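You operate a simulated robot arm through the tools that you are given. There is no shell and no other tool.

The job below is to be done with a simulated robot arm. You get a single attempt, and the scene is never put back.

TASK
Switch off both head sections, belt and suction, then the main switch.

It is judged by the outcome, as a careful person would: the job done as asked, and still so three seconds after it is handed in. It fails if anything else is knocked over, pushed out of place, dropped, spilled or broken.

THE ROBOT
A 7-joint arm with a two-finger parallel gripper, fixed in place. Base frame: the origin is at the foot of the arm, x ahead of it, y to its left, z up. Readings come in mm, rad, newtons and seconds.
With the tool pointing down near the work surface it reaches from about 280 to 860 mm from the base axis. Its first joint turns from -2.496 to 2.496 rad. Payload 3 kg.
Tool frame: the origin (TCP) lies between the finger pads and is the grasp point; the fingertips stand 30 mm ahead of it; z points along the fingers, y is the line along which they close. Largest opening 94 mm; finger width 28, thickness 10; the body of the gripper, 50 by 96 mm, starts 55 mm behind the TCP.
Orientation is that of the tool frame in the base frame, as a unit quaternion [w, x, y, z]. With the fingers straight down and closing along the base's y, the tool's x points along the base's -x, its y along +y and its z along -z.

THE INTERFACE
- The arm moves only by the tool nudge_tool. Its arguments are lists of equal length, an entry for each row: "dp": the shift along the base's x, y, z in units of 50 mm (1.0 is 50 mm), a list of three; "dr": the turn, a rotation vector about the base's x, y, z in units of 5 degrees (1.0 is 5 degrees), a list of three; "jaw": the closure in counts, from 0 (fully open) to 255 (shut). In form: {"dp": [[dx, dy, dz], ...], "dr": [[wx, wy, wz], ...], "jaw": [jaw, ...]}. A call has 1 to 20 rows; each row shifts and turns the commanded pose from where the row before left it. A call with a number of a shift or a turn outside -1 to 1 is refused whole. A row lasts 0.2 s, in which the tool goes at most 50 mm and 0.15 rad; a call with a longer step from one row to the next is refused whole, and so is a gripper value outside its range. A pose out of reach is approached as far as the arm can. The call stops where the force on the tool passes 40 N (or 10 N more than at its start, if that is more) or the arm is blocked; 0.2 s more then pass. The fingers move at their own pace (about 72 mm/s each) and stop on an object; they squeeze with about 23 N. The grip force told is the motor's: it shows also when the fingers shut on nothing. Time passes only in rows, and 0.2 s behind the last, so rows that do not move let the fingers close. The reply holds the time, the measured pose of the TCP, the force on the tool along the base axes, the opening and the grip force, in the units named above and with some noise, with the torque about the TCP (base axes, N m) and any sound that the robot's microphone picked up, and new pictures: "show" is both (left out), scene, wrist or none.
- Cameras (640 x 400 px; columns grow to the right, rows downward): "scene" is fixed at [50, -500.6, 1739.7]; the picture's right is [0.51, -0.86, 0.00], its down [-0.44, -0.26, -0.86] and it looks along [0.74, 0.44, -0.51] (base axes); focal length 348 px, centre (320, 200). "wrist" rides on the gripper at [76, 14, -103] in the tool frame; the picture's right is [-0.18, 0.98, 0.00], its down [-0.75, -0.14, -0.64] and it looks along [-0.63, -0.12, 0.77] (tool axes); focal length 243 px, centre (320, 200).
- pixel_to_xyz(camera, pixels): for up to 12 pixels [column, row] of the newest picture of that camera ("zoom" is the newest enlarged one), the place [x, y, z] in the base frame of the surface seen there, good to about 2 mm. The clock stands still meanwhile.
- zoom(camera, box): a new picture of the part [left, top, right, bottom] of that camera's present view, enlarged. The clock stands still meanwhile.
- sign_off(): hands the job in; it is judged then, once.

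Leave the gripper open and the arm clear of the work at the hand-in unless told otherwise.

The tools are called after ">>>" by a JSON object that holds its "op" and its "data". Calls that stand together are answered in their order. nudge_tool: Moves the arm, as the interface text tells. Its arguments: {"type":"object","properties":{"dp":{"type":"array"},"dr":{"type":"array"},"jaw":{"type":"array"},"show":{"type":"string","enum":["both","scene","wrist","none"]}},"required":["dp","dr","jaw"]} The other tools are called the same way: pixel_to_xyz (camera, pixels) gives the place of the surface under pixels of a picture; zoom (camera, box) takes an enlarged picture of a part of a camera's view; sign_off () hands the job in.

At the start:

```text
time: 0.0
ee_pos: [448.4, -23.5, 1349.6]
orientation: [-0.001, -0.001, 1.0, 0.001]
force: [0.0, -0.2, 0.0]
moment: [0.0, 0.01, 0.01]
width: 94.2
grip_force: 0.1
```

scene: 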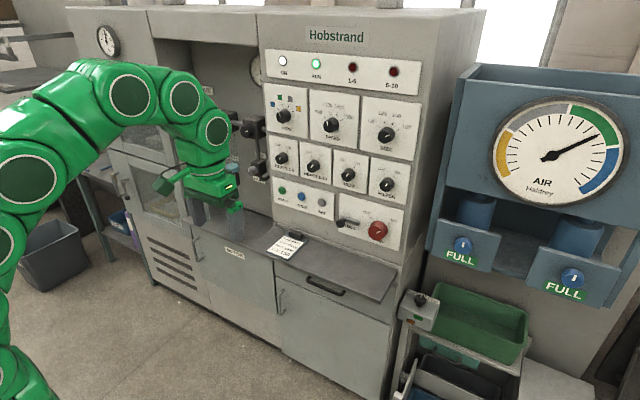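
wrist: 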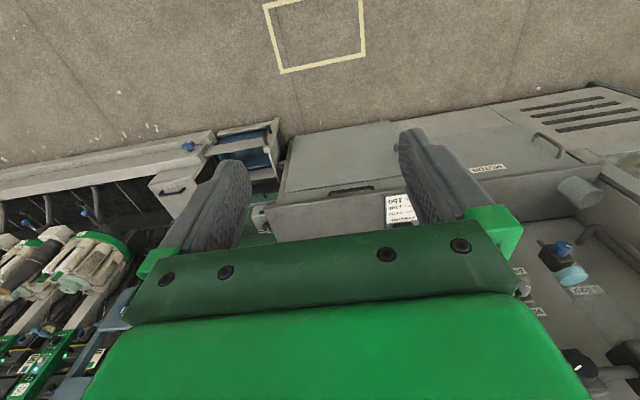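

I see a control cabinet labelled "Hobstrand" with indicator lamps, several rotary knobs, and a main switch and red button at the lower right. I will zoom into the panel to read the labels.

>>> {"op": "zoom", "data": {"camera": "scene", "box": [260, 40, 430, 150]}}

>>> {"op": "zoom", "data": {"camera": "scene", "box": [260, 140, 430, 260]}}

```text
3.64 times, centred on (345, 95) of scene
```

zoom: 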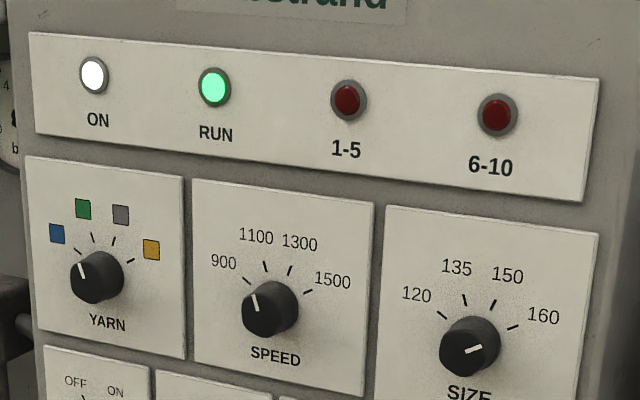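

```text
3.33 times, centred on (345, 200) of scene
```

zoom: 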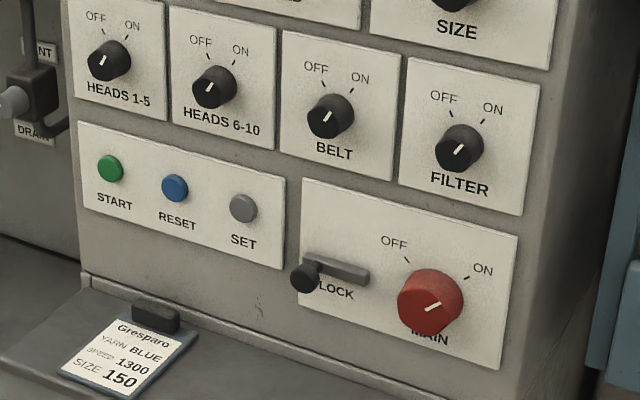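

The panel has HEADS 1-5, HEADS 6-10, BELT, FILTER and MAIN knobs, plus a LOCK lever. I don't see "suction" yet, so I will zoom into the other areas of the scene and the wrist view.

>>> {"op": "zoom", "data": {"camera": "scene", "box": [150, 30, 280, 120]}}

>>> {"op": "zoom", "data": {"camera": "scene", "box": [200, 90, 290, 190]}}

>>> {"op": "zoom", "data": {"camera": "scene", "box": [380, 180, 640, 400]}}

>>> {"op": "zoom", "data": {"camera": "scene", "box": [265, 140, 345, 200]}}

>>> {"op": "zoom", "data": {"camera": "scene", "box": [325, 150, 415, 250]}}

>>> {"op": "zoom", "data": {"camera": "wrist", "box": [500, 160, 640, 400]}}

>>> {"op": "zoom", "data": {"camera": "wrist", "box": [0, 150, 200, 400]}}

```text
4.44 times, centred on (215, 75) of scene
```

zoom: 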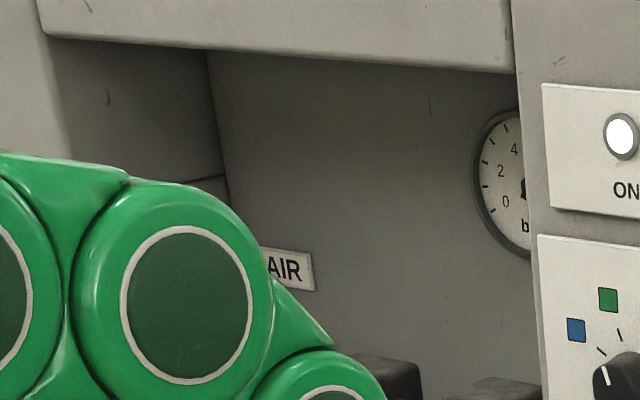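

```text
4.00 times, centred on (245, 140) of scene
```

zoom: 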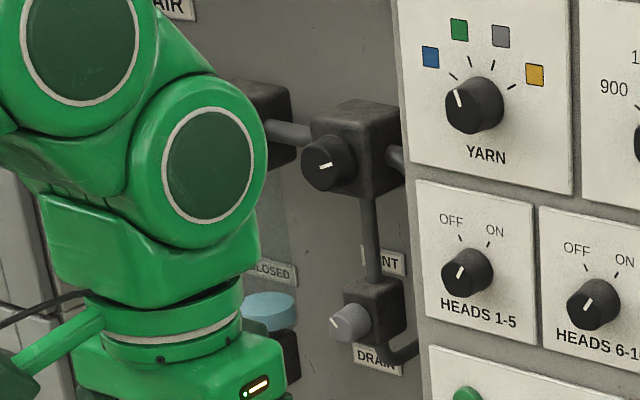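

```text
1.82 times, centred on (510, 290) of scene
```

zoom: 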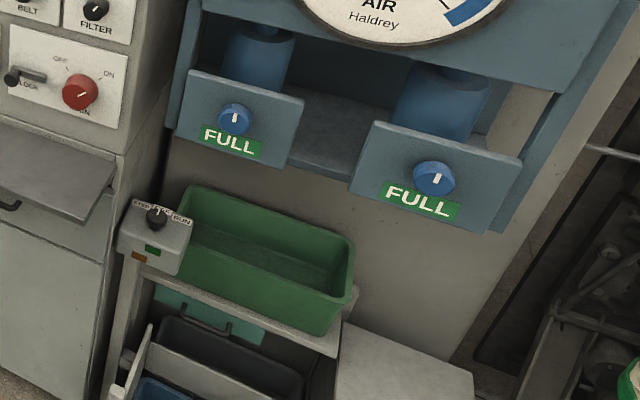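

```text
6.67 times, centred on (305, 170) of scene
```

zoom: 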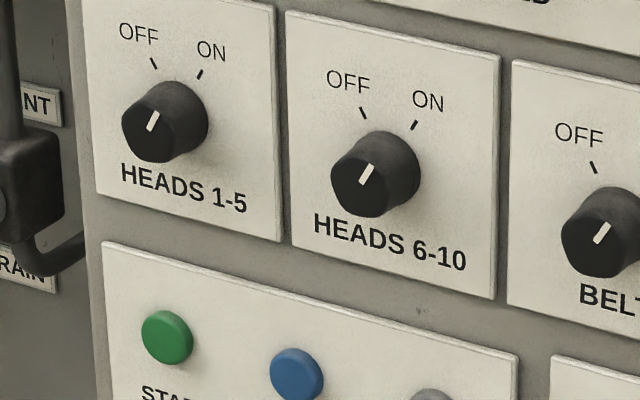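

```text
4.00 times, centred on (370, 200) of scene
```

zoom: 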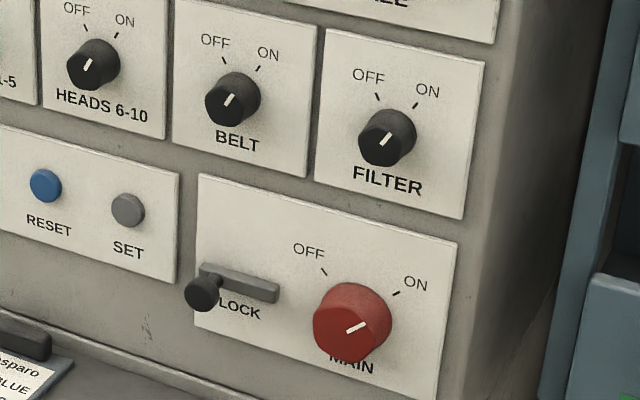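

```text
1.67 times, centred on (570, 280) of wrist
```

zoom: 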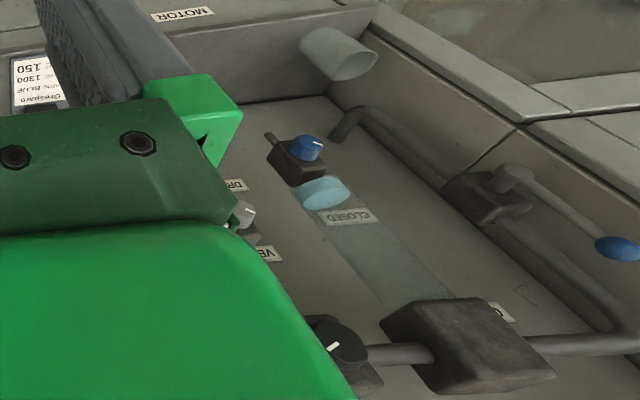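

```text
1.60 times, centred on (100, 275) of wrist
```

zoom: 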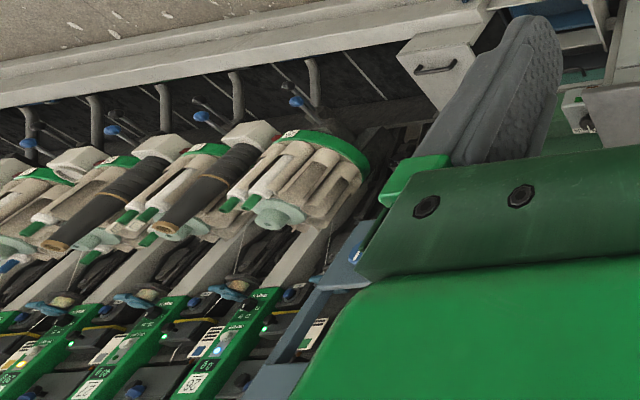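

I need more detail on the LOCK lever, the small box knob by the green bin, and the other lettering.

>>> {"op": "zoom", "data": {"camera": "scene", "box": [325, 205, 405, 255]}}

>>> {"op": "zoom", "data": {"camera": "scene", "box": [395, 280, 445, 335]}}

>>> {"op": "zoom", "data": {"camera": "scene", "box": [60, 0, 260, 140]}}

>>> {"op": "zoom", "data": {"camera": "scene", "box": [60, 140, 300, 320]}}

>>> {"op": "pixel_to_xyz", "data": {"camera": "scene", "pixels": [[281, 160], [312, 167], [348, 175], [387, 185], [377, 231], [341, 223], [360, 221], [300, 175], [410, 170], [270, 80], [415, 95], [400, 250]]}}

```text
8.00 times, centred on (365, 230) of scene
```

zoom: 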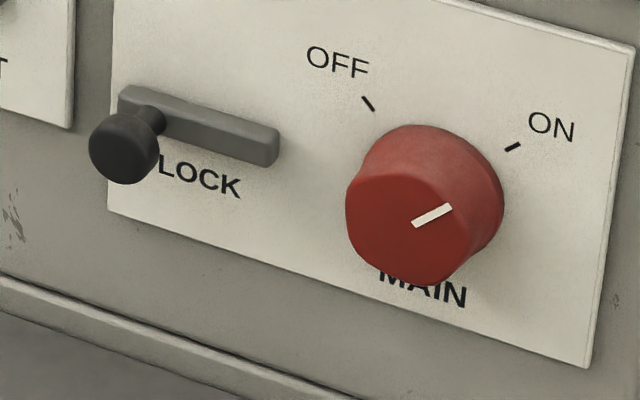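

```text
7.27 times, centred on (420, 308) of scene
```

zoom: 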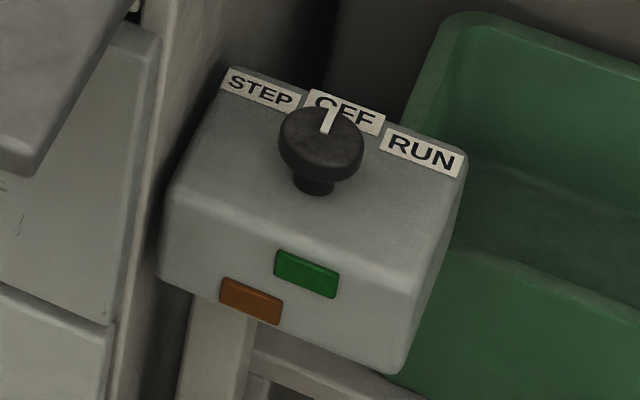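

```text
2.86 times, centred on (160, 70) of scene
```

zoom: 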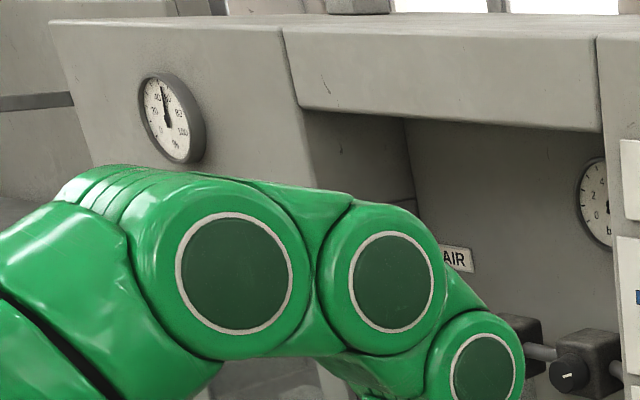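

```text
2.22 times, centred on (180, 230) of scene
```

zoom: 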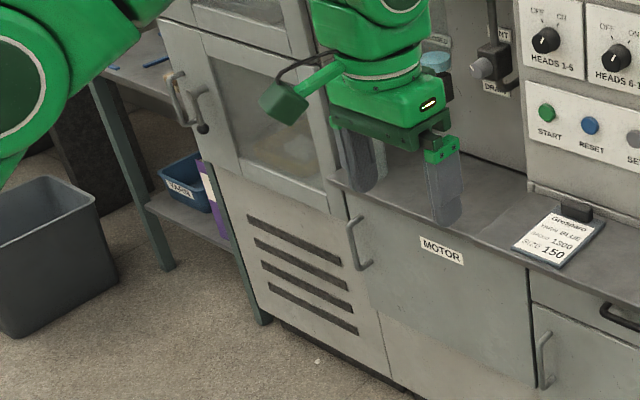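

```text
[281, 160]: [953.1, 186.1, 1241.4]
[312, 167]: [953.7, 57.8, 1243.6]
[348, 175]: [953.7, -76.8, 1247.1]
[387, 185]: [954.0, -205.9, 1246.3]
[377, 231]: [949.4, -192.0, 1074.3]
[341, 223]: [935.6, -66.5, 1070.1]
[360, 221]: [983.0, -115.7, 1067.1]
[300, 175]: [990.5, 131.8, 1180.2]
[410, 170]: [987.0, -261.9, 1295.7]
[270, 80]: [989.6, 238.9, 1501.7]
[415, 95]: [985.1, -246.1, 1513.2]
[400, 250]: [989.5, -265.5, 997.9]
```

The knob faces are at about x=953, on a panel face near x=987, so I need the tool pointing along +x. The tool is in free air now, well short of the panel. I will pitch it -90° about y in two halves while moving forward gently, and check on the way.

>>> {"op": "nudge_tool", "data": {"dp": [[0.2, 0, 0], [0.2, 0, 0], [0.2, 0, 0], [0.2, 0, 0], [0.2, 0, 0], [0.2, 0, 0], [0.2, 0, 0], [0.2, 0, 0], [0.2, 0, 0]], "dr": [[0, -1, 0], [0, -1, 0], [0, -1, 0], [0, -1, 0], [0, -1, 0], [0, -1, 0], [0, -1, 0], [0, -1, 0], [0, -1, 0]], "jaw": [0, 0, 0, 0, 0, 0, 0, 0, 0]}}

```text
time: 2.0
ee_pos: [539.2, -24.3, 1349.8]
orientation: [0.383, 0.0, 0.924, 0.0]
force: [-0.7, -0.8, 0.2]
moment: [0.0, 0.01, 0.01]
width: 93.8
grip_force: 0.1
```

scene: 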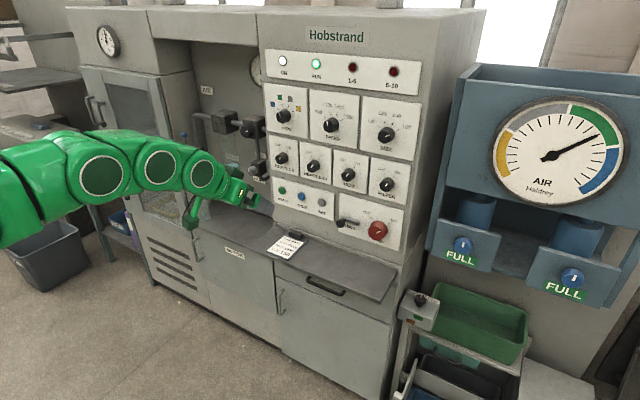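
wrist: 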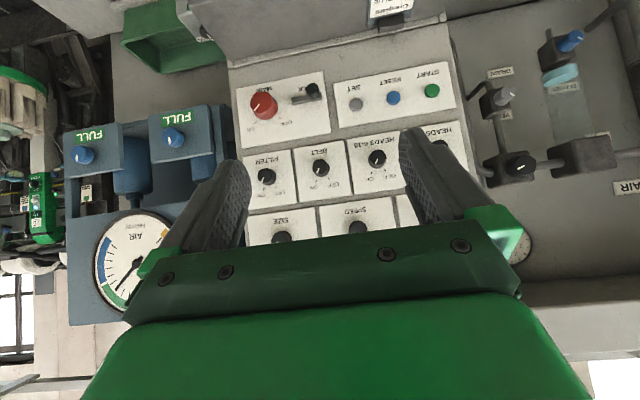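

The move went cleanly. The alcove to the left of the panel is now visible at (235,130). I will zoom there and on the left cabinet for anything labelled suction.

>>> {"op": "zoom", "data": {"camera": "scene", "box": [180, 70, 280, 190]}}

>>> {"op": "zoom", "data": {"camera": "scene", "box": [70, 10, 200, 120]}}

>>> {"op": "zoom", "data": {"camera": "wrist", "box": [440, 20, 640, 200]}}

>>> {"op": "zoom", "data": {"camera": "wrist", "box": [0, 60, 140, 260]}}

```text
3.33 times, centred on (230, 130) of scene
```

zoom: 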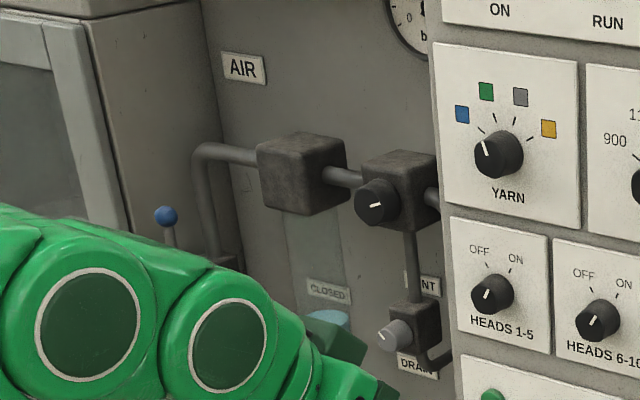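

```text
3.64 times, centred on (135, 65) of scene
```

zoom: 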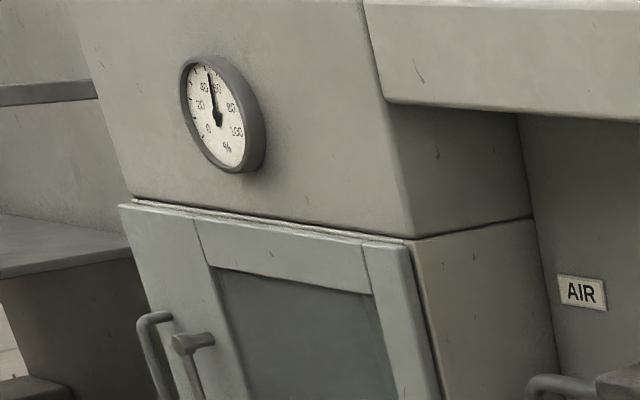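

```text
2.22 times, centred on (540, 110) of wrist
```

zoom: 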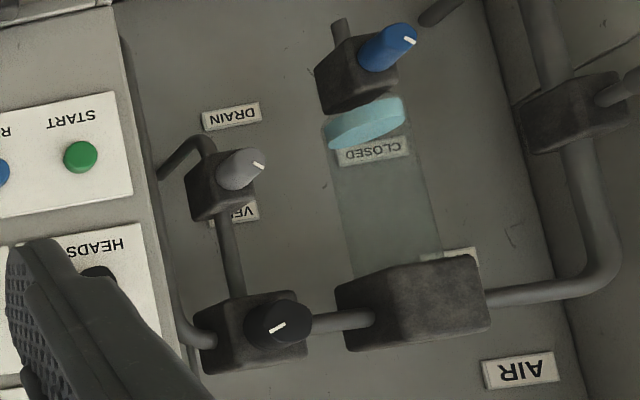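

```text
2.00 times, centred on (70, 160) of wrist
```

zoom: 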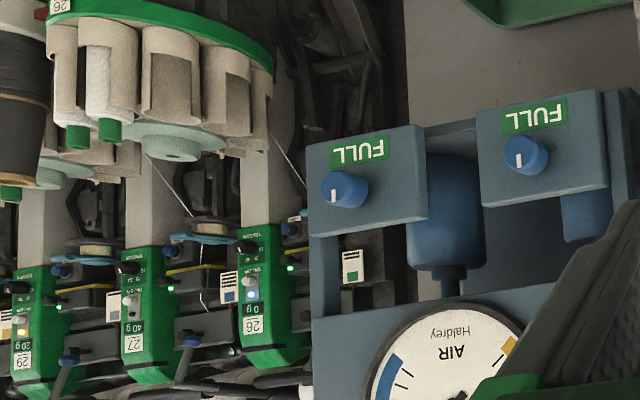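

Nothing is labelled SUCTION. The alcove is the compressed air line, and the left cabinet is the suction filter box with a % gauge. So the FILTER knob, fourth in the on/off row, is the suction switch. I will finish the pitch to horizontal and advance to about x=650.

>>> {"op": "nudge_tool", "data": {"dp": [[0.24, 0, -0.1], [0.24, 0, -0.1], [0.24, 0, -0.1], [0.24, 0, -0.1], [0.24, 0, -0.1], [0.24, 0, -0.1], [0.24, 0, -0.1], [0.24, 0, -0.1], [0.24, 0, -0.1]], "dr": [[0, -1, 0], [0, -1, 0], [0, -1, 0], [0, -1, 0], [0, -1, 0], [0, -1, 0], [0, -1, 0], [0, -1, 0], [0, -1, 0]], "jaw": [0, 0, 0, 0, 0, 0, 0, 0, 0]}}

```text
time: 4.0
ee_pos: [646.8, -25.4, 1305.0]
orientation: [0.708, 0.0, 0.707, 0.0]
force: [0.0, -0.5, 0.0]
moment: [0.0, -0.03, 0.01]
width: 93.8
grip_force: 0.0
```

scene: 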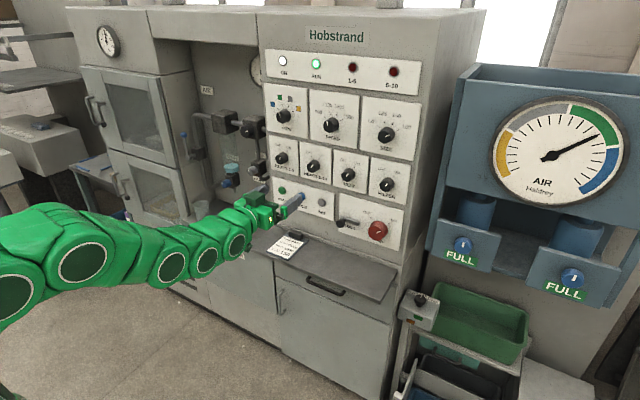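
wrist: 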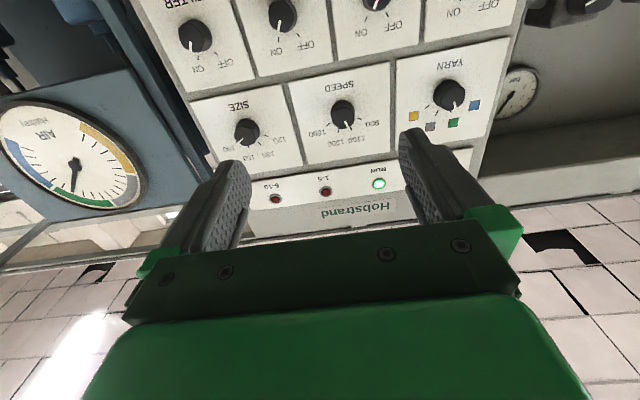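

The tool is now horizontal at (647,-25,1305). Next I will measure the knobs precisely with zooms, starting with HEADS 1-5 and HEADS 6-10.

>>> {"op": "zoom", "data": {"camera": "scene", "box": [262, 135, 342, 185]}}

```text
8.00 times, centred on (302, 160) of scene
```

zoom: 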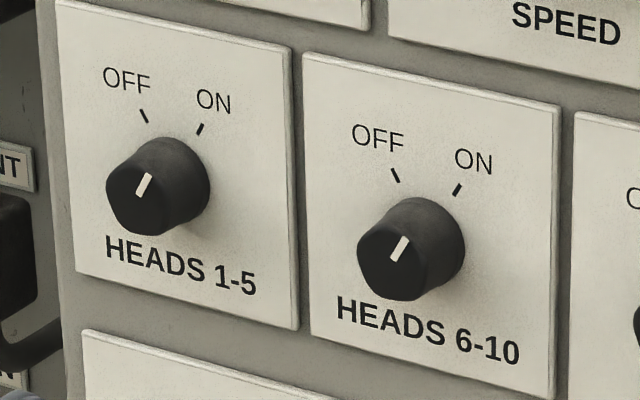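

I will read the face edges, pointer ends and tick ends of both knobs from this zoom.

>>> {"op": "pixel_to_xyz", "data": {"camera": "zoom", "pixels": [[109, 195], [172, 204], [140, 231], [145, 165], [138, 195], [150, 174], [141, 111], [147, 122], [203, 124], [197, 134], [208, 185], [250, 250]]}}

>>> {"op": "pixel_to_xyz", "data": {"camera": "zoom", "pixels": [[360, 258], [423, 268], [390, 296], [400, 228], [393, 260], [406, 237], [393, 169], [399, 181], [461, 184], [454, 195], [463, 250], [330, 200]]}}

```text
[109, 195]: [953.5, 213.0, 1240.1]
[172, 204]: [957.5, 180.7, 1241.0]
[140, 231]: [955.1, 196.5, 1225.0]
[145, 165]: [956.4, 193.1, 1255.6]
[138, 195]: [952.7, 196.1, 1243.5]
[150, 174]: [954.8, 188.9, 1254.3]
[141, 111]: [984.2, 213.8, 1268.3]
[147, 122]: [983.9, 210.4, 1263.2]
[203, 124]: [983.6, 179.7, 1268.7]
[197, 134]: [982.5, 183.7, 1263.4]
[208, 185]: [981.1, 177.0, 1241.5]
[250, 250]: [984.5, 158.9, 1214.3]
```

```text
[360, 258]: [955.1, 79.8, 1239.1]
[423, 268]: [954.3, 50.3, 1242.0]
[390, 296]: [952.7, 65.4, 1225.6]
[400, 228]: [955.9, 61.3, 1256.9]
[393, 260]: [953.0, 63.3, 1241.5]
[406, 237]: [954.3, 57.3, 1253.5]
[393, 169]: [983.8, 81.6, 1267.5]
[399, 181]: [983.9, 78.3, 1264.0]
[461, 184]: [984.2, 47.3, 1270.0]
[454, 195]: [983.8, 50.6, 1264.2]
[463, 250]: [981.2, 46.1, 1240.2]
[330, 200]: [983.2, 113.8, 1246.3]
```

HEADS 1-5 is centred at about y=197, z=1241, and HEADS 6-10 at y=64.5, z=1241. Their ticks are at about ±33° and the pointers sit at ON on the right. Now I will measure BELT and FILTER.

>>> {"op": "zoom", "data": {"camera": "scene", "box": [330, 147, 410, 197]}}

```text
8.00 times, centred on (370, 172) of scene
```

zoom: 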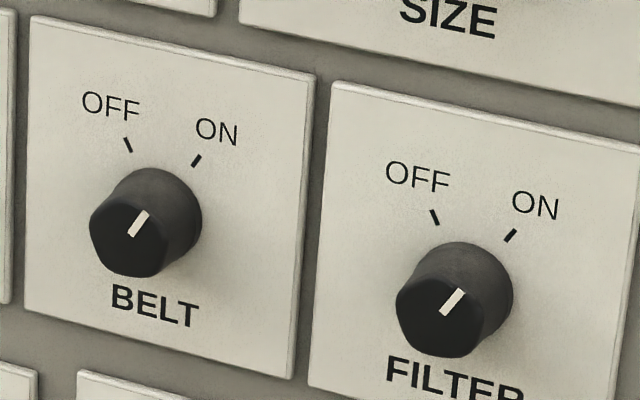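

I will read the same features on BELT and FILTER from this zoom.

>>> {"op": "pixel_to_xyz", "data": {"camera": "zoom", "pixels": [[93, 228], [157, 242], [122, 272], [132, 235], [145, 213], [125, 140], [131, 152], [199, 157], [193, 166]]}}

>>> {"op": "pixel_to_xyz", "data": {"camera": "zoom", "pixels": [[400, 306], [468, 320], [432, 353], [443, 314], [461, 290], [432, 211], [438, 224], [515, 231], [507, 241], [420, 130]]}}

>>> {"op": "zoom", "data": {"camera": "scene", "box": [325, 203, 405, 253]}}

```text
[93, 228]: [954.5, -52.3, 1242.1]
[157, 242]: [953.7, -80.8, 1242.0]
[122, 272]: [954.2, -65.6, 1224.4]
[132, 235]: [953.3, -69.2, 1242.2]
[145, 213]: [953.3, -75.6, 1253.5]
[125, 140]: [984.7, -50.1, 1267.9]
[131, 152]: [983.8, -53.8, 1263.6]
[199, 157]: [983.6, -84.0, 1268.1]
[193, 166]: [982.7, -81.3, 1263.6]
```

```text
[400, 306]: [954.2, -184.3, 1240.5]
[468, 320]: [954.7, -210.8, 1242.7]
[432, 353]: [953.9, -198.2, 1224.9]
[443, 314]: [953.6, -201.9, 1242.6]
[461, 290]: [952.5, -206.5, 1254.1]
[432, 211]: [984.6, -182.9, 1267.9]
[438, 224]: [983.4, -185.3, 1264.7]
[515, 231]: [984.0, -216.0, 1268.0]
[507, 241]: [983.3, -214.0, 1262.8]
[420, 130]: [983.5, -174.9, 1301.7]
```

```text
8.00 times, centred on (365, 228) of scene
```

zoom: 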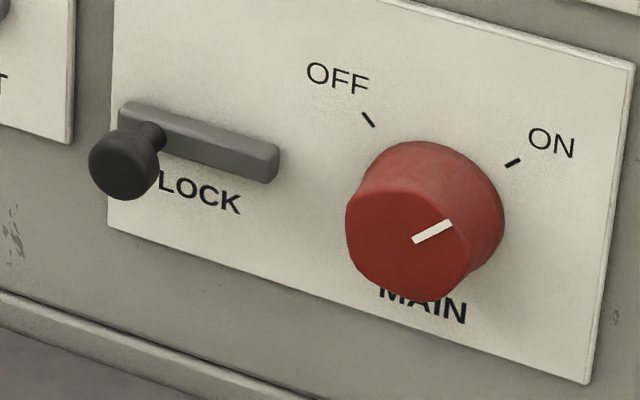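

BELT is centred at y=-67 and FILTER at y=-199.5, both at z=1241. Now I will read MAIN and LOCK.

>>> {"op": "pixel_to_xyz", "data": {"camera": "zoom", "pixels": [[349, 230], [466, 250], [405, 300], [415, 180], [413, 241], [451, 223], [364, 113], [374, 126], [520, 159], [507, 166], [502, 210], [480, 290]]}}

>>> {"op": "pixel_to_xyz", "data": {"camera": "zoom", "pixels": [[92, 165], [158, 170], [124, 198], [124, 135], [120, 110], [278, 160], [268, 183], [155, 130], [200, 140], [118, 220], [620, 70], [200, 125]]}}

```text
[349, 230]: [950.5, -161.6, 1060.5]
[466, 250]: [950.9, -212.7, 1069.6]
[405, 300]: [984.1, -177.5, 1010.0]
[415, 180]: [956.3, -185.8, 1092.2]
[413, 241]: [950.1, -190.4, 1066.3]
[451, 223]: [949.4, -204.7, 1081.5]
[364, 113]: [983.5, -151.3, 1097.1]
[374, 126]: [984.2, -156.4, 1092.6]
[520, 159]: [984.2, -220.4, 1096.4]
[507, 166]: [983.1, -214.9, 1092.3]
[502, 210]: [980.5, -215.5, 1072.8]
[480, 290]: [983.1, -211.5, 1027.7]
```

```text
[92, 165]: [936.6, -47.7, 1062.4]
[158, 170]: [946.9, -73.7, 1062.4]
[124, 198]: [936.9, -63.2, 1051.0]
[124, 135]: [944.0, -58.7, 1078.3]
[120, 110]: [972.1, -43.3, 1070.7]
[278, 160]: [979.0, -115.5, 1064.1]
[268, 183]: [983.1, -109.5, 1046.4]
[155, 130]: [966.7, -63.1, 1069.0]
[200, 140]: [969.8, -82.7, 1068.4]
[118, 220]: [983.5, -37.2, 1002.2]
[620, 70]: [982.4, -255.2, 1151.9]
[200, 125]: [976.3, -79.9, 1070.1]
```

MAIN is centred at about y=-186.5, z=1067, with a radius of about 26 and ticks at about ±50°. The LOCK bar doesn't touch it. First is HEADS 1-5: I will move to a pre-grasp at about x=800, y=197, z=1241 with the tool rolled +32.5° about x, so the turn to OFF goes symmetrically to -32.5°.

>>> {"op": "nudge_tool", "data": {"dp": [[0.437, 0.634, -0.183], [0.437, 0.634, -0.183], [0.437, 0.634, -0.183], [0.437, 0.634, -0.183], [0.437, 0.634, -0.183], [0.437, 0.634, -0.183], [0.437, 0.634, -0.183], [0, 0, 0]], "dr": [[0.93, 0, 0], [0.93, 0, 0], [0.93, 0, 0], [0.93, 0, 0], [0.93, 0, 0], [0.93, 0, 0], [0.92, 0, 0], [0, 0, 0]], "jaw": [0, 0, 0, 0, 0, 0, 0, 0]}}

```text
time: 5.8
ee_pos: [799.7, 196.7, 1239.7]
orientation: [0.679, 0.199, 0.679, 0.198]
force: [-0.2, -0.5, 0.1]
moment: [-0.02, 0.01, 0.01]
width: 94.0
grip_force: 0.1
```

scene: 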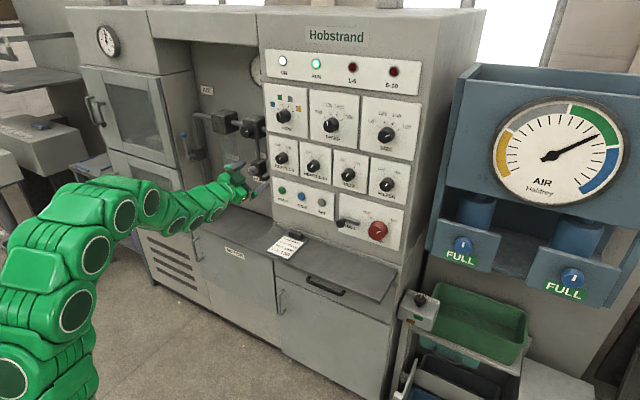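
wrist: 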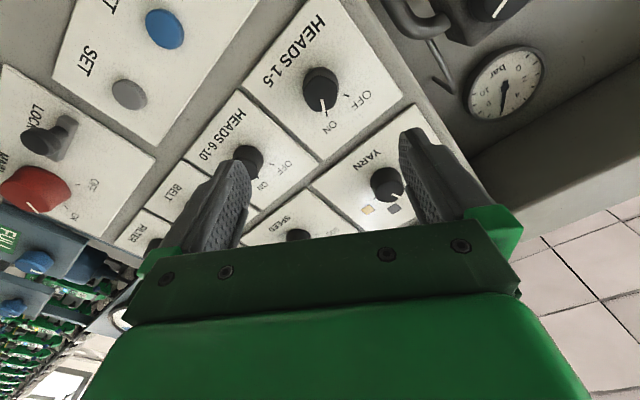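

The pose reads (800,197,1240) and the pointer lines up with the tool. Before I advance, I will check the alcove valve positions for clearance and confirm the HEADS 1-5 knob location from the wrist camera.

>>> {"op": "zoom", "data": {"camera": "wrist", "box": [240, 20, 440, 170]}}

>>> {"op": "pixel_to_xyz", "data": {"camera": "scene", "pixels": [[244, 130], [258, 122], [282, 190], [301, 196], [321, 202], [284, 116], [332, 125]]}}

>>> {"op": "pixel_to_xyz", "data": {"camera": "wrist", "pixels": [[305, 88], [336, 88], [322, 107], [322, 70], [385, 195], [436, 10]]}}

```text
2.67 times, centred on (340, 95) of wrist
```

zoom: 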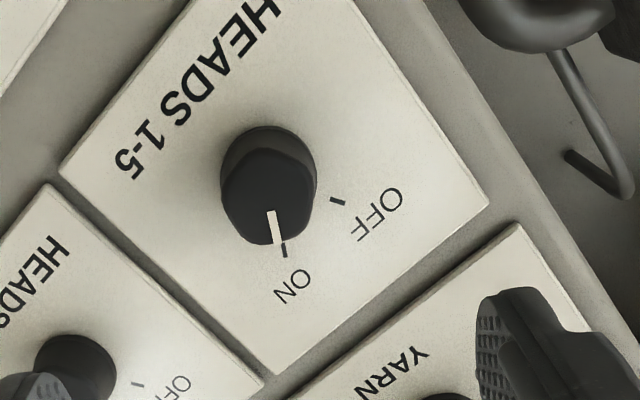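

```text
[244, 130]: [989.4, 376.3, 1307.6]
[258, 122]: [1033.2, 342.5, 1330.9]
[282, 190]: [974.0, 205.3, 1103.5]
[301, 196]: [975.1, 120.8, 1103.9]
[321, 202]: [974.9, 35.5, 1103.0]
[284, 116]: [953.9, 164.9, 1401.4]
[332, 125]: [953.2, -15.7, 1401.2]
```

```text
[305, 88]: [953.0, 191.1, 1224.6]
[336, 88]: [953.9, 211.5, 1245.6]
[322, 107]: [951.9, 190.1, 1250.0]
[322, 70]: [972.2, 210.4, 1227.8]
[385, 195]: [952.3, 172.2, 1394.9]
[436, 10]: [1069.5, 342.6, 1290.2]
```

The surroundings are clear: the alcove knob is at x=989, y=376, the buttons at z=1103 and the YARN knob at z=1400. I will advance 145 mm straight in so the tips sit at about x=975, 10 mm short of the plate.

>>> {"op": "nudge_tool", "data": {"dp": [[0.6, 0, 0.01], [0.6, 0, 0.01], [0.6, 0, 0], [0.5, 0, 0], [0.35, 0, 0], [0.25, 0, 0], [0, 0, 0]], "dr": [[0, 0, 0], [0, 0, 0], [0, 0, 0], [0, 0, 0], [0, 0, 0], [0, 0, 0], [0, 0, 0]], "jaw": [0, 0, 0, 0, 0, 0, 0]}}

```text
time: 7.4
ee_pos: [946.1, 197.9, 1241.1]
orientation: [0.679, 0.198, 0.679, 0.198]
force: [1.1, 0.0, 0.3]
moment: [0.01, -0.01, 0.0]
width: 93.9
grip_force: 0.1
```

scene: 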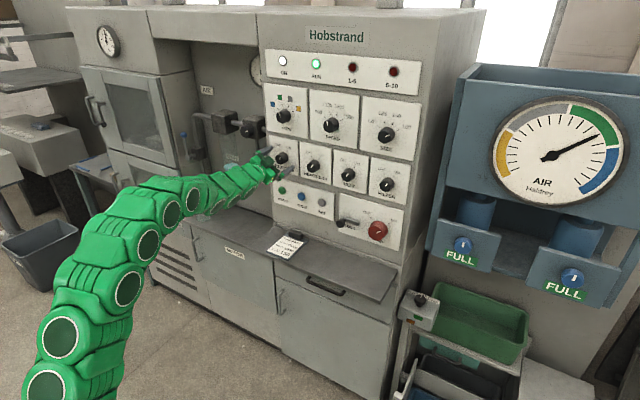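
wrist: 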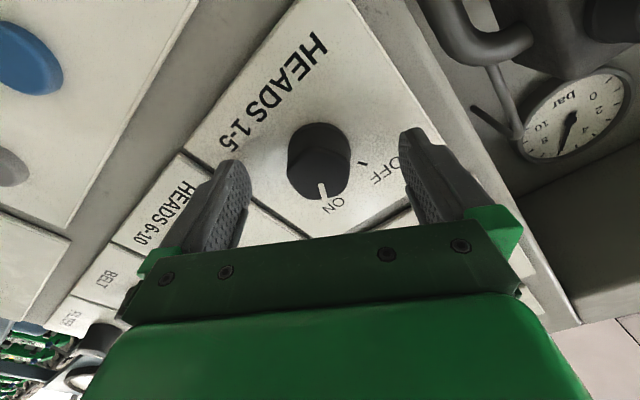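

The tips straddle the knob and the force is near zero. I will close the fingers on HEADS 1-5 without moving the arm.

>>> {"op": "nudge_tool", "data": {"dp": [[0, 0, 0], [0, 0, 0], [0, 0, 0], [0, 0, 0]], "dr": [[0, 0, 0], [0, 0, 0], [0, 0, 0], [0, 0, 0]], "jaw": [255, 255, 255, 255]}}

```text
time: 8.4
ee_pos: [945.5, 196.9, 1240.0]
orientation: [0.679, 0.198, 0.679, 0.197]
force: [-0.4, -2.9, -3.6]
moment: [-0.04, -0.01, -0.13]
width: 36.8
grip_force: 44.8
```

scene: 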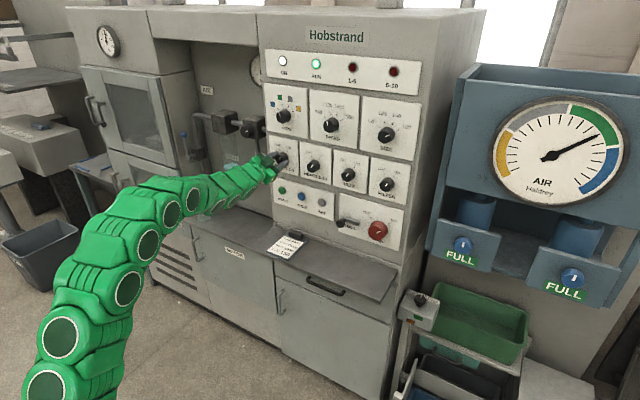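
wrist: 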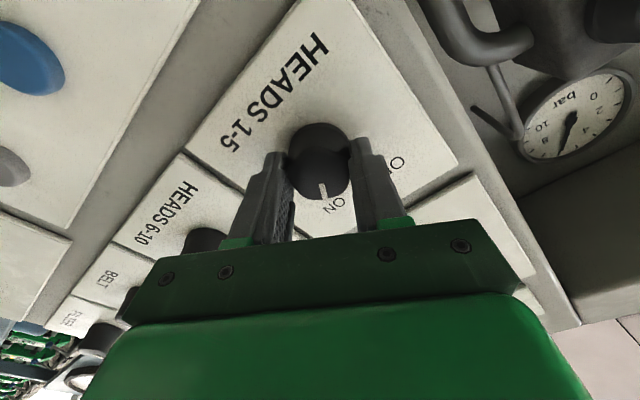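

The knob is gripped at 36.8 mm with low side forces. I will turn it counter-clockwise, -65° about x, in a single slow sweep.

>>> {"op": "nudge_tool", "data": {"dp": [[0, 0, 0], [0, 0, 0], [0, 0, 0], [0, 0, 0], [0, 0, 0], [0, 0, 0], [0, 0, 0], [0, 0, 0], [0, 0, 0], [0, 0, 0], [0, 0, 0], [0, 0, 0], [0, 0, 0], [0, 0, 0]], "dr": [[-1, 0, 0], [-1, 0, 0], [-1, 0, 0], [-1, 0, 0], [-1, 0, 0], [-1, 0, 0], [-1, 0, 0], [-1, 0, 0], [-1, 0, 0], [-1, 0, 0], [-1, 0, 0], [-1, 0, 0], [-1, 0, 0], [0, 0, 0]], "jaw": [255, 255, 255, 255, 255, 255, 255, 255, 255, 255, 255, 255, 255, 255]}}

```text
time: 11.4
ee_pos: [946.0, 198.7, 1242.0]
orientation: [0.679, -0.2, 0.679, -0.198]
force: [3.6, 18.2, -4.9]
moment: [0.55, 0.02, 0.65]
width: 36.8
grip_force: 44.9
```

scene: 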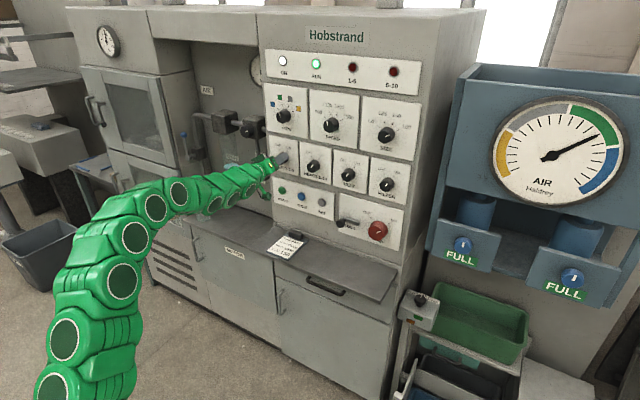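
wrist: 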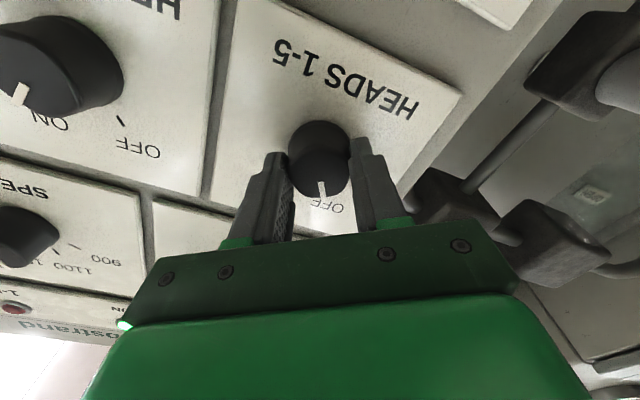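

The pointer now points at OFF at about (322,188) in the wrist view. The torque of 0.55 N·m suggests it has reached its stop. I will open the fingers and back out along -x, then check.

>>> {"op": "nudge_tool", "data": {"dp": [[0, 0, 0], [0, 0, 0], [0, 0, 0], [-0.4, 0, 0], [-0.8, 0, 0], [-0.8, 0, 0], [0, 0, 0]], "dr": [[0, 0, 0], [0, 0, 0], [0, 0, 0], [0, 0, 0], [0, 0, 0], [0, 0, 0], [0, 0, 0]], "jaw": [0, 0, 0, 0, 0, 0, 0]}}

>>> {"op": "zoom", "data": {"camera": "scene", "box": [262, 135, 342, 185]}}

>>> {"op": "zoom", "data": {"camera": "wrist", "box": [220, 20, 440, 200]}}

```text
time: 13.0
ee_pos: [845.0, 197.5, 1242.2]
orientation: [0.679, -0.199, 0.679, -0.198]
force: [1.5, 0.7, -0.3]
moment: [-0.03, 0.05, -0.03]
width: 93.7
grip_force: 0.1
```

scene: 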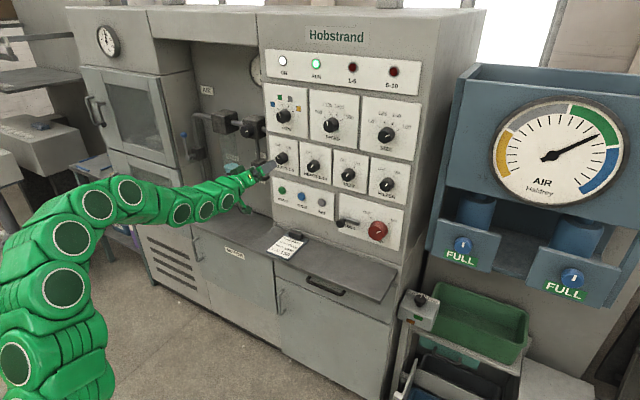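
wrist: 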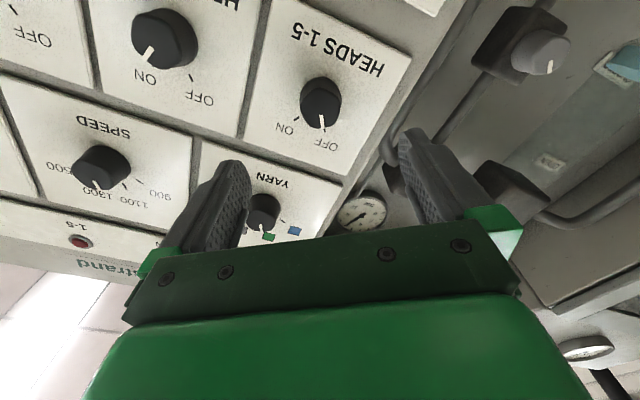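

```text
8.00 times, centred on (302, 160) of scene
```

zoom: 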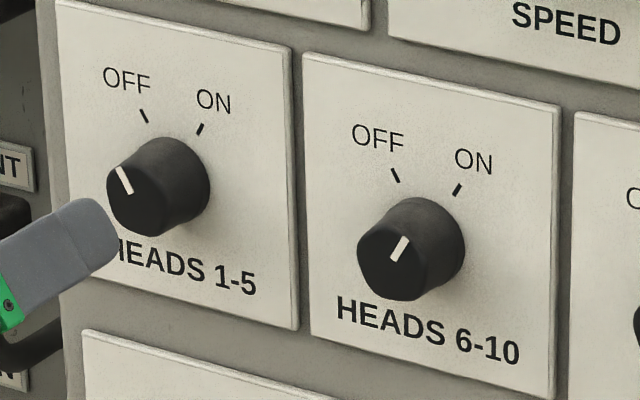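

```text
2.22 times, centred on (330, 110) of wrist
```

zoom: 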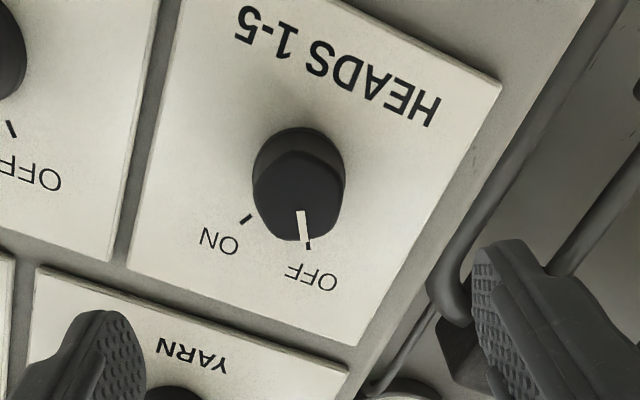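

HEADS 1-5 is at OFF and stays there. I will slide to HEADS 6-10 at y=64.5, staying back at x=845, and roll back to +32.5°.

>>> {"op": "nudge_tool", "data": {"dp": [[0, -0.2045, 0], [0, -0.2045, 0], [0, -0.2045, 0], [0, -0.2045, 0], [0, -0.2045, 0], [0, -0.2045, 0], [0, -0.2045, 0], [0, -0.2045, 0], [0, -0.2045, 0], [0, -0.2045, 0], [0, -0.2045, 0], [0, -0.2045, 0], [0, -0.2045, 0], [0, 0, 0]], "dr": [[1, 0, 0], [1, 0, 0], [1, 0, 0], [1, 0, 0], [1, 0, 0], [1, 0, 0], [1, 0, 0], [1, 0, 0], [1, 0, 0], [1, 0, 0], [1, 0, 0], [1, 0, 0], [1, 0, 0], [0, 0, 0]], "jaw": [0, 0, 0, 0, 0, 0, 0, 0, 0, 0, 0, 0, 0, 0]}}

>>> {"op": "zoom", "data": {"camera": "scene", "box": [260, 40, 430, 150]}}

```text
time: 16.0
ee_pos: [845.6, 64.8, 1241.8]
orientation: [0.679, 0.199, 0.679, 0.198]
force: [0.5, -0.5, -0.6]
moment: [0.0, 0.0, 0.0]
width: 94.0
grip_force: 0.1
```

scene: 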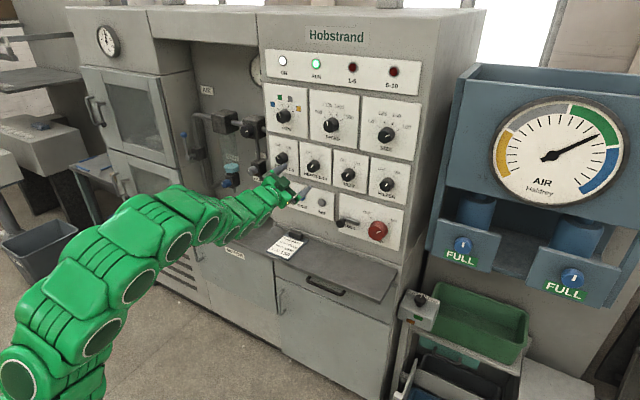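
wrist: 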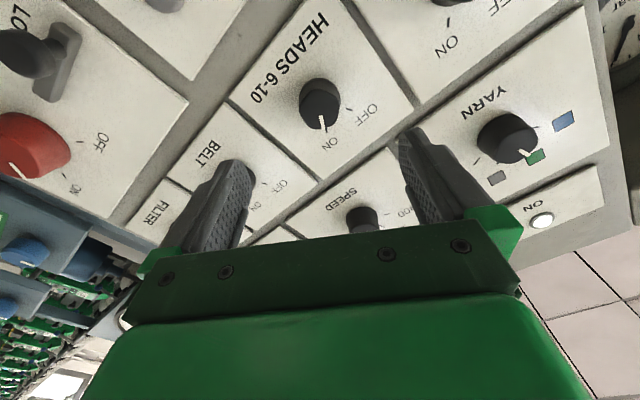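

```text
3.64 times, centred on (345, 95) of scene
```

zoom: 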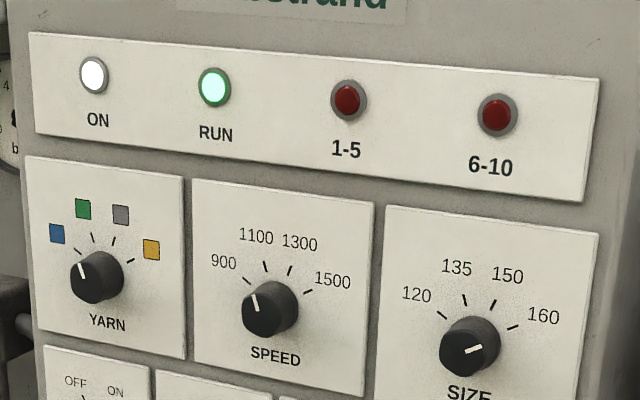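

The tool is at (845.6, 64.8, 1241.8) and aligned with HEADS 6-10. I will advance 100 mm and close on it.

>>> {"op": "nudge_tool", "data": {"dp": [[0.6, 0, 0], [0.6, 0, 0], [0.5, 0, 0], [0.3, 0, 0], [0, 0, 0], [0, 0, 0], [0, 0, 0], [0, 0, 0], [0, 0, 0]], "dr": [[0, 0, 0], [0, 0, 0], [0, 0, 0], [0, 0, 0], [0, 0, 0], [0, 0, 0], [0, 0, 0], [0, 0, 0], [0, 0, 0]], "jaw": [0, 0, 0, 0, 0, 255, 255, 255, 255]}}

```text
time: 18.0
ee_pos: [945.8, 64.2, 1242.3]
orientation: [0.679, 0.198, 0.678, 0.198]
force: [6.7, 6.4, 5.3]
moment: [0.02, -0.13, 0.2]
width: 37.0
grip_force: 44.9
```

scene: 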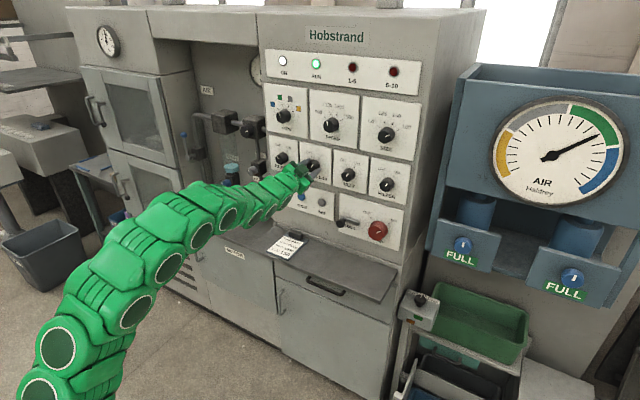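
wrist: 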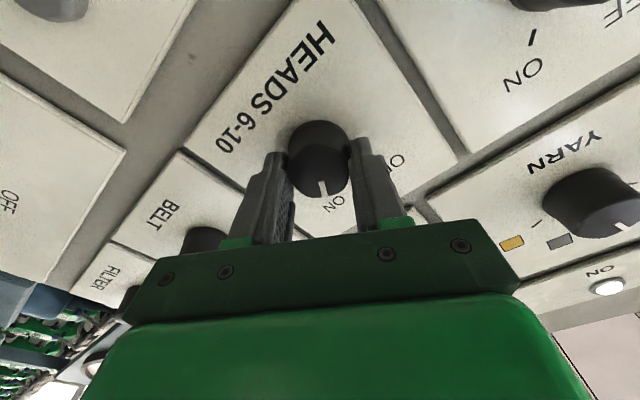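

HEADS 6-10 is gripped at 37 mm with low forces. I will turn it -65° about x to OFF.

>>> {"op": "nudge_tool", "data": {"dp": [[0, 0, 0], [0, 0, 0], [0, 0, 0], [0, 0, 0], [0, 0, 0], [0, 0, 0], [0, 0, 0], [0, 0, 0], [0, 0, 0], [0, 0, 0], [0, 0, 0], [0, 0, 0], [0, 0, 0], [0, 0, 0]], "dr": [[-1, 0, 0], [-1, 0, 0], [-1, 0, 0], [-1, 0, 0], [-1, 0, 0], [-1, 0, 0], [-1, 0, 0], [-1, 0, 0], [-1, 0, 0], [-1, 0, 0], [-1, 0, 0], [-1, 0, 0], [-1, 0, 0], [0, 0, 0]], "jaw": [255, 255, 255, 255, 255, 255, 255, 255, 255, 255, 255, 255, 255, 255]}}

```text
time: 21.0
ee_pos: [944.4, 66.1, 1240.2]
orientation: [0.679, -0.2, 0.679, -0.197]
force: [-3.8, 25.9, 2.3]
moment: [0.36, -0.85, 1.2]
width: 36.6
grip_force: 45.1
```

scene: 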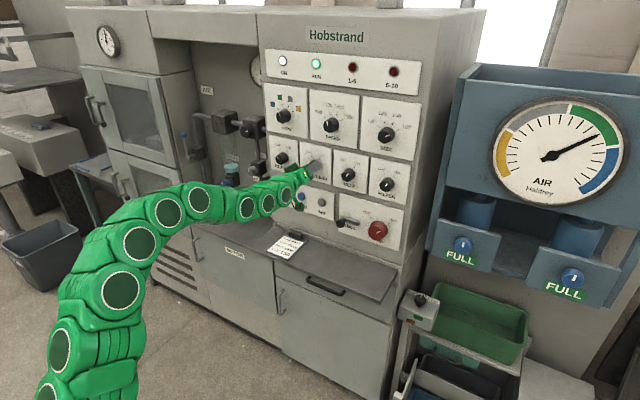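
wrist: 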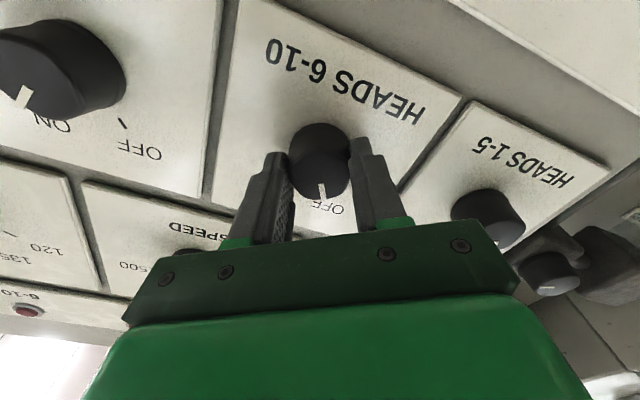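

The pointer is at OFF on HEADS 6-10. I will release, back out, slide to BELT at y=-67 and roll back to +32.5°, then check.

>>> {"op": "nudge_tool", "data": {"dp": [[0, 0, 0], [0, 0, 0], [0, 0, 0], [-0.4, 0, 0], [-0.8, 0, 0], [-0.8, 0, 0], [0, -0.2025, 0], [0, -0.2025, 0], [0, -0.2025, 0], [0, -0.2025, 0], [0, -0.2025, 0], [0, -0.2025, 0], [0, -0.2025, 0], [0, -0.2025, 0], [0, -0.2025, 0], [0, -0.2025, 0], [0, -0.2025, 0], [0, -0.2025, 0], [0, -0.2025, 0], [0, 0, 0]], "dr": [[0, 0, 0], [0, 0, 0], [0, 0, 0], [0, 0, 0], [0, 0, 0], [0, 0, 0], [1, 0, 0], [1, 0, 0], [1, 0, 0], [1, 0, 0], [1, 0, 0], [1, 0, 0], [1, 0, 0], [1, 0, 0], [1, 0, 0], [1, 0, 0], [1, 0, 0], [1, 0, 0], [1, 0, 0], [0, 0, 0]], "jaw": [0, 0, 0, 0, 0, 0, 0, 0, 0, 0, 0, 0, 0, 0, 0, 0, 0, 0, 0, 0]}}

>>> {"op": "zoom", "data": {"camera": "scene", "box": [262, 135, 342, 185]}}

```text
time: 25.2
ee_pos: [845.0, -65.5, 1241.3]
orientation: [0.679, 0.198, 0.679, 0.198]
force: [-1.3, 0.3, 0.5]
moment: [0.0, 0.0, -0.04]
width: 94.1
grip_force: 0.1
```

scene: 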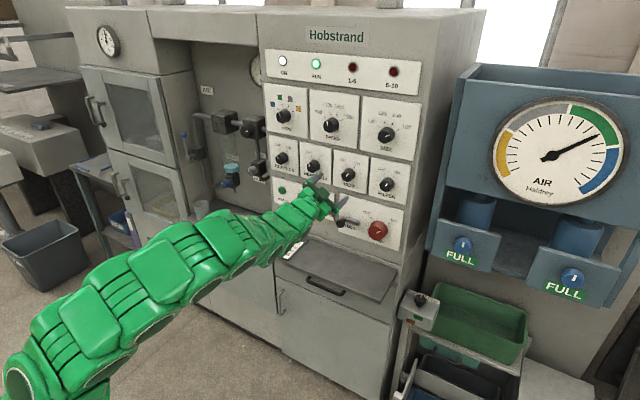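
wrist: 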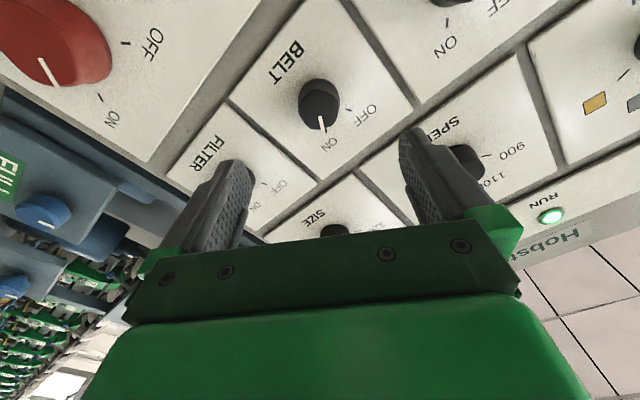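

```text
8.00 times, centred on (302, 160) of scene
```

zoom: 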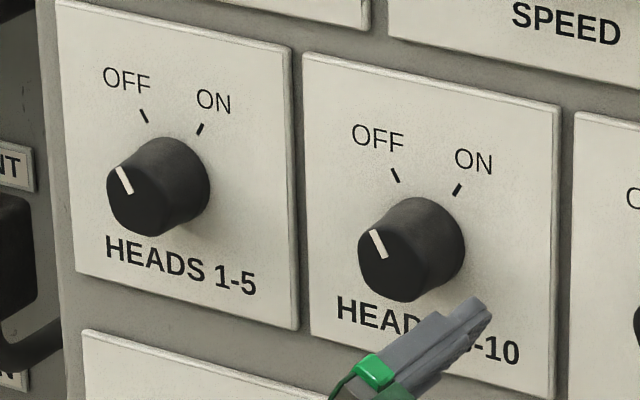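

Both HEADS knobs read OFF. The tool is aligned with BELT, so I will advance 100 mm and close.

>>> {"op": "nudge_tool", "data": {"dp": [[0.6, -0.01, 0], [0.6, 0, 0], [0.5, 0, 0], [0.3, 0, 0], [0, 0, 0], [0, 0, 0], [0, 0, 0], [0, 0, 0], [0, 0, 0]], "dr": [[0, 0, 0], [0, 0, 0], [0, 0, 0], [0, 0, 0], [0, 0, 0], [0, 0, 0], [0, 0, 0], [0, 0, 0], [0, 0, 0]], "jaw": [0, 0, 0, 0, 0, 255, 255, 255, 255]}}

```text
time: 27.2
ee_pos: [945.5, -67.6, 1240.7]
orientation: [0.679, 0.197, 0.679, 0.199]
force: [3.6, -3.9, -3.7]
moment: [-0.04, -0.11, -0.21]
width: 36.9
grip_force: 44.8
```

scene: 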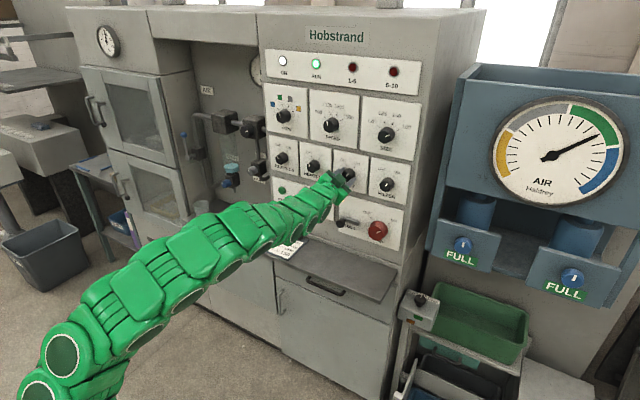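
wrist: 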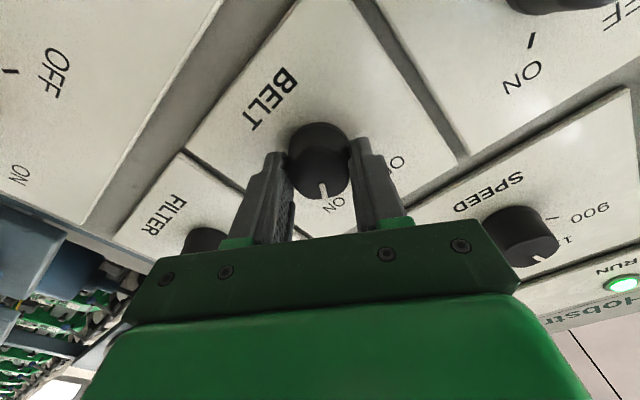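

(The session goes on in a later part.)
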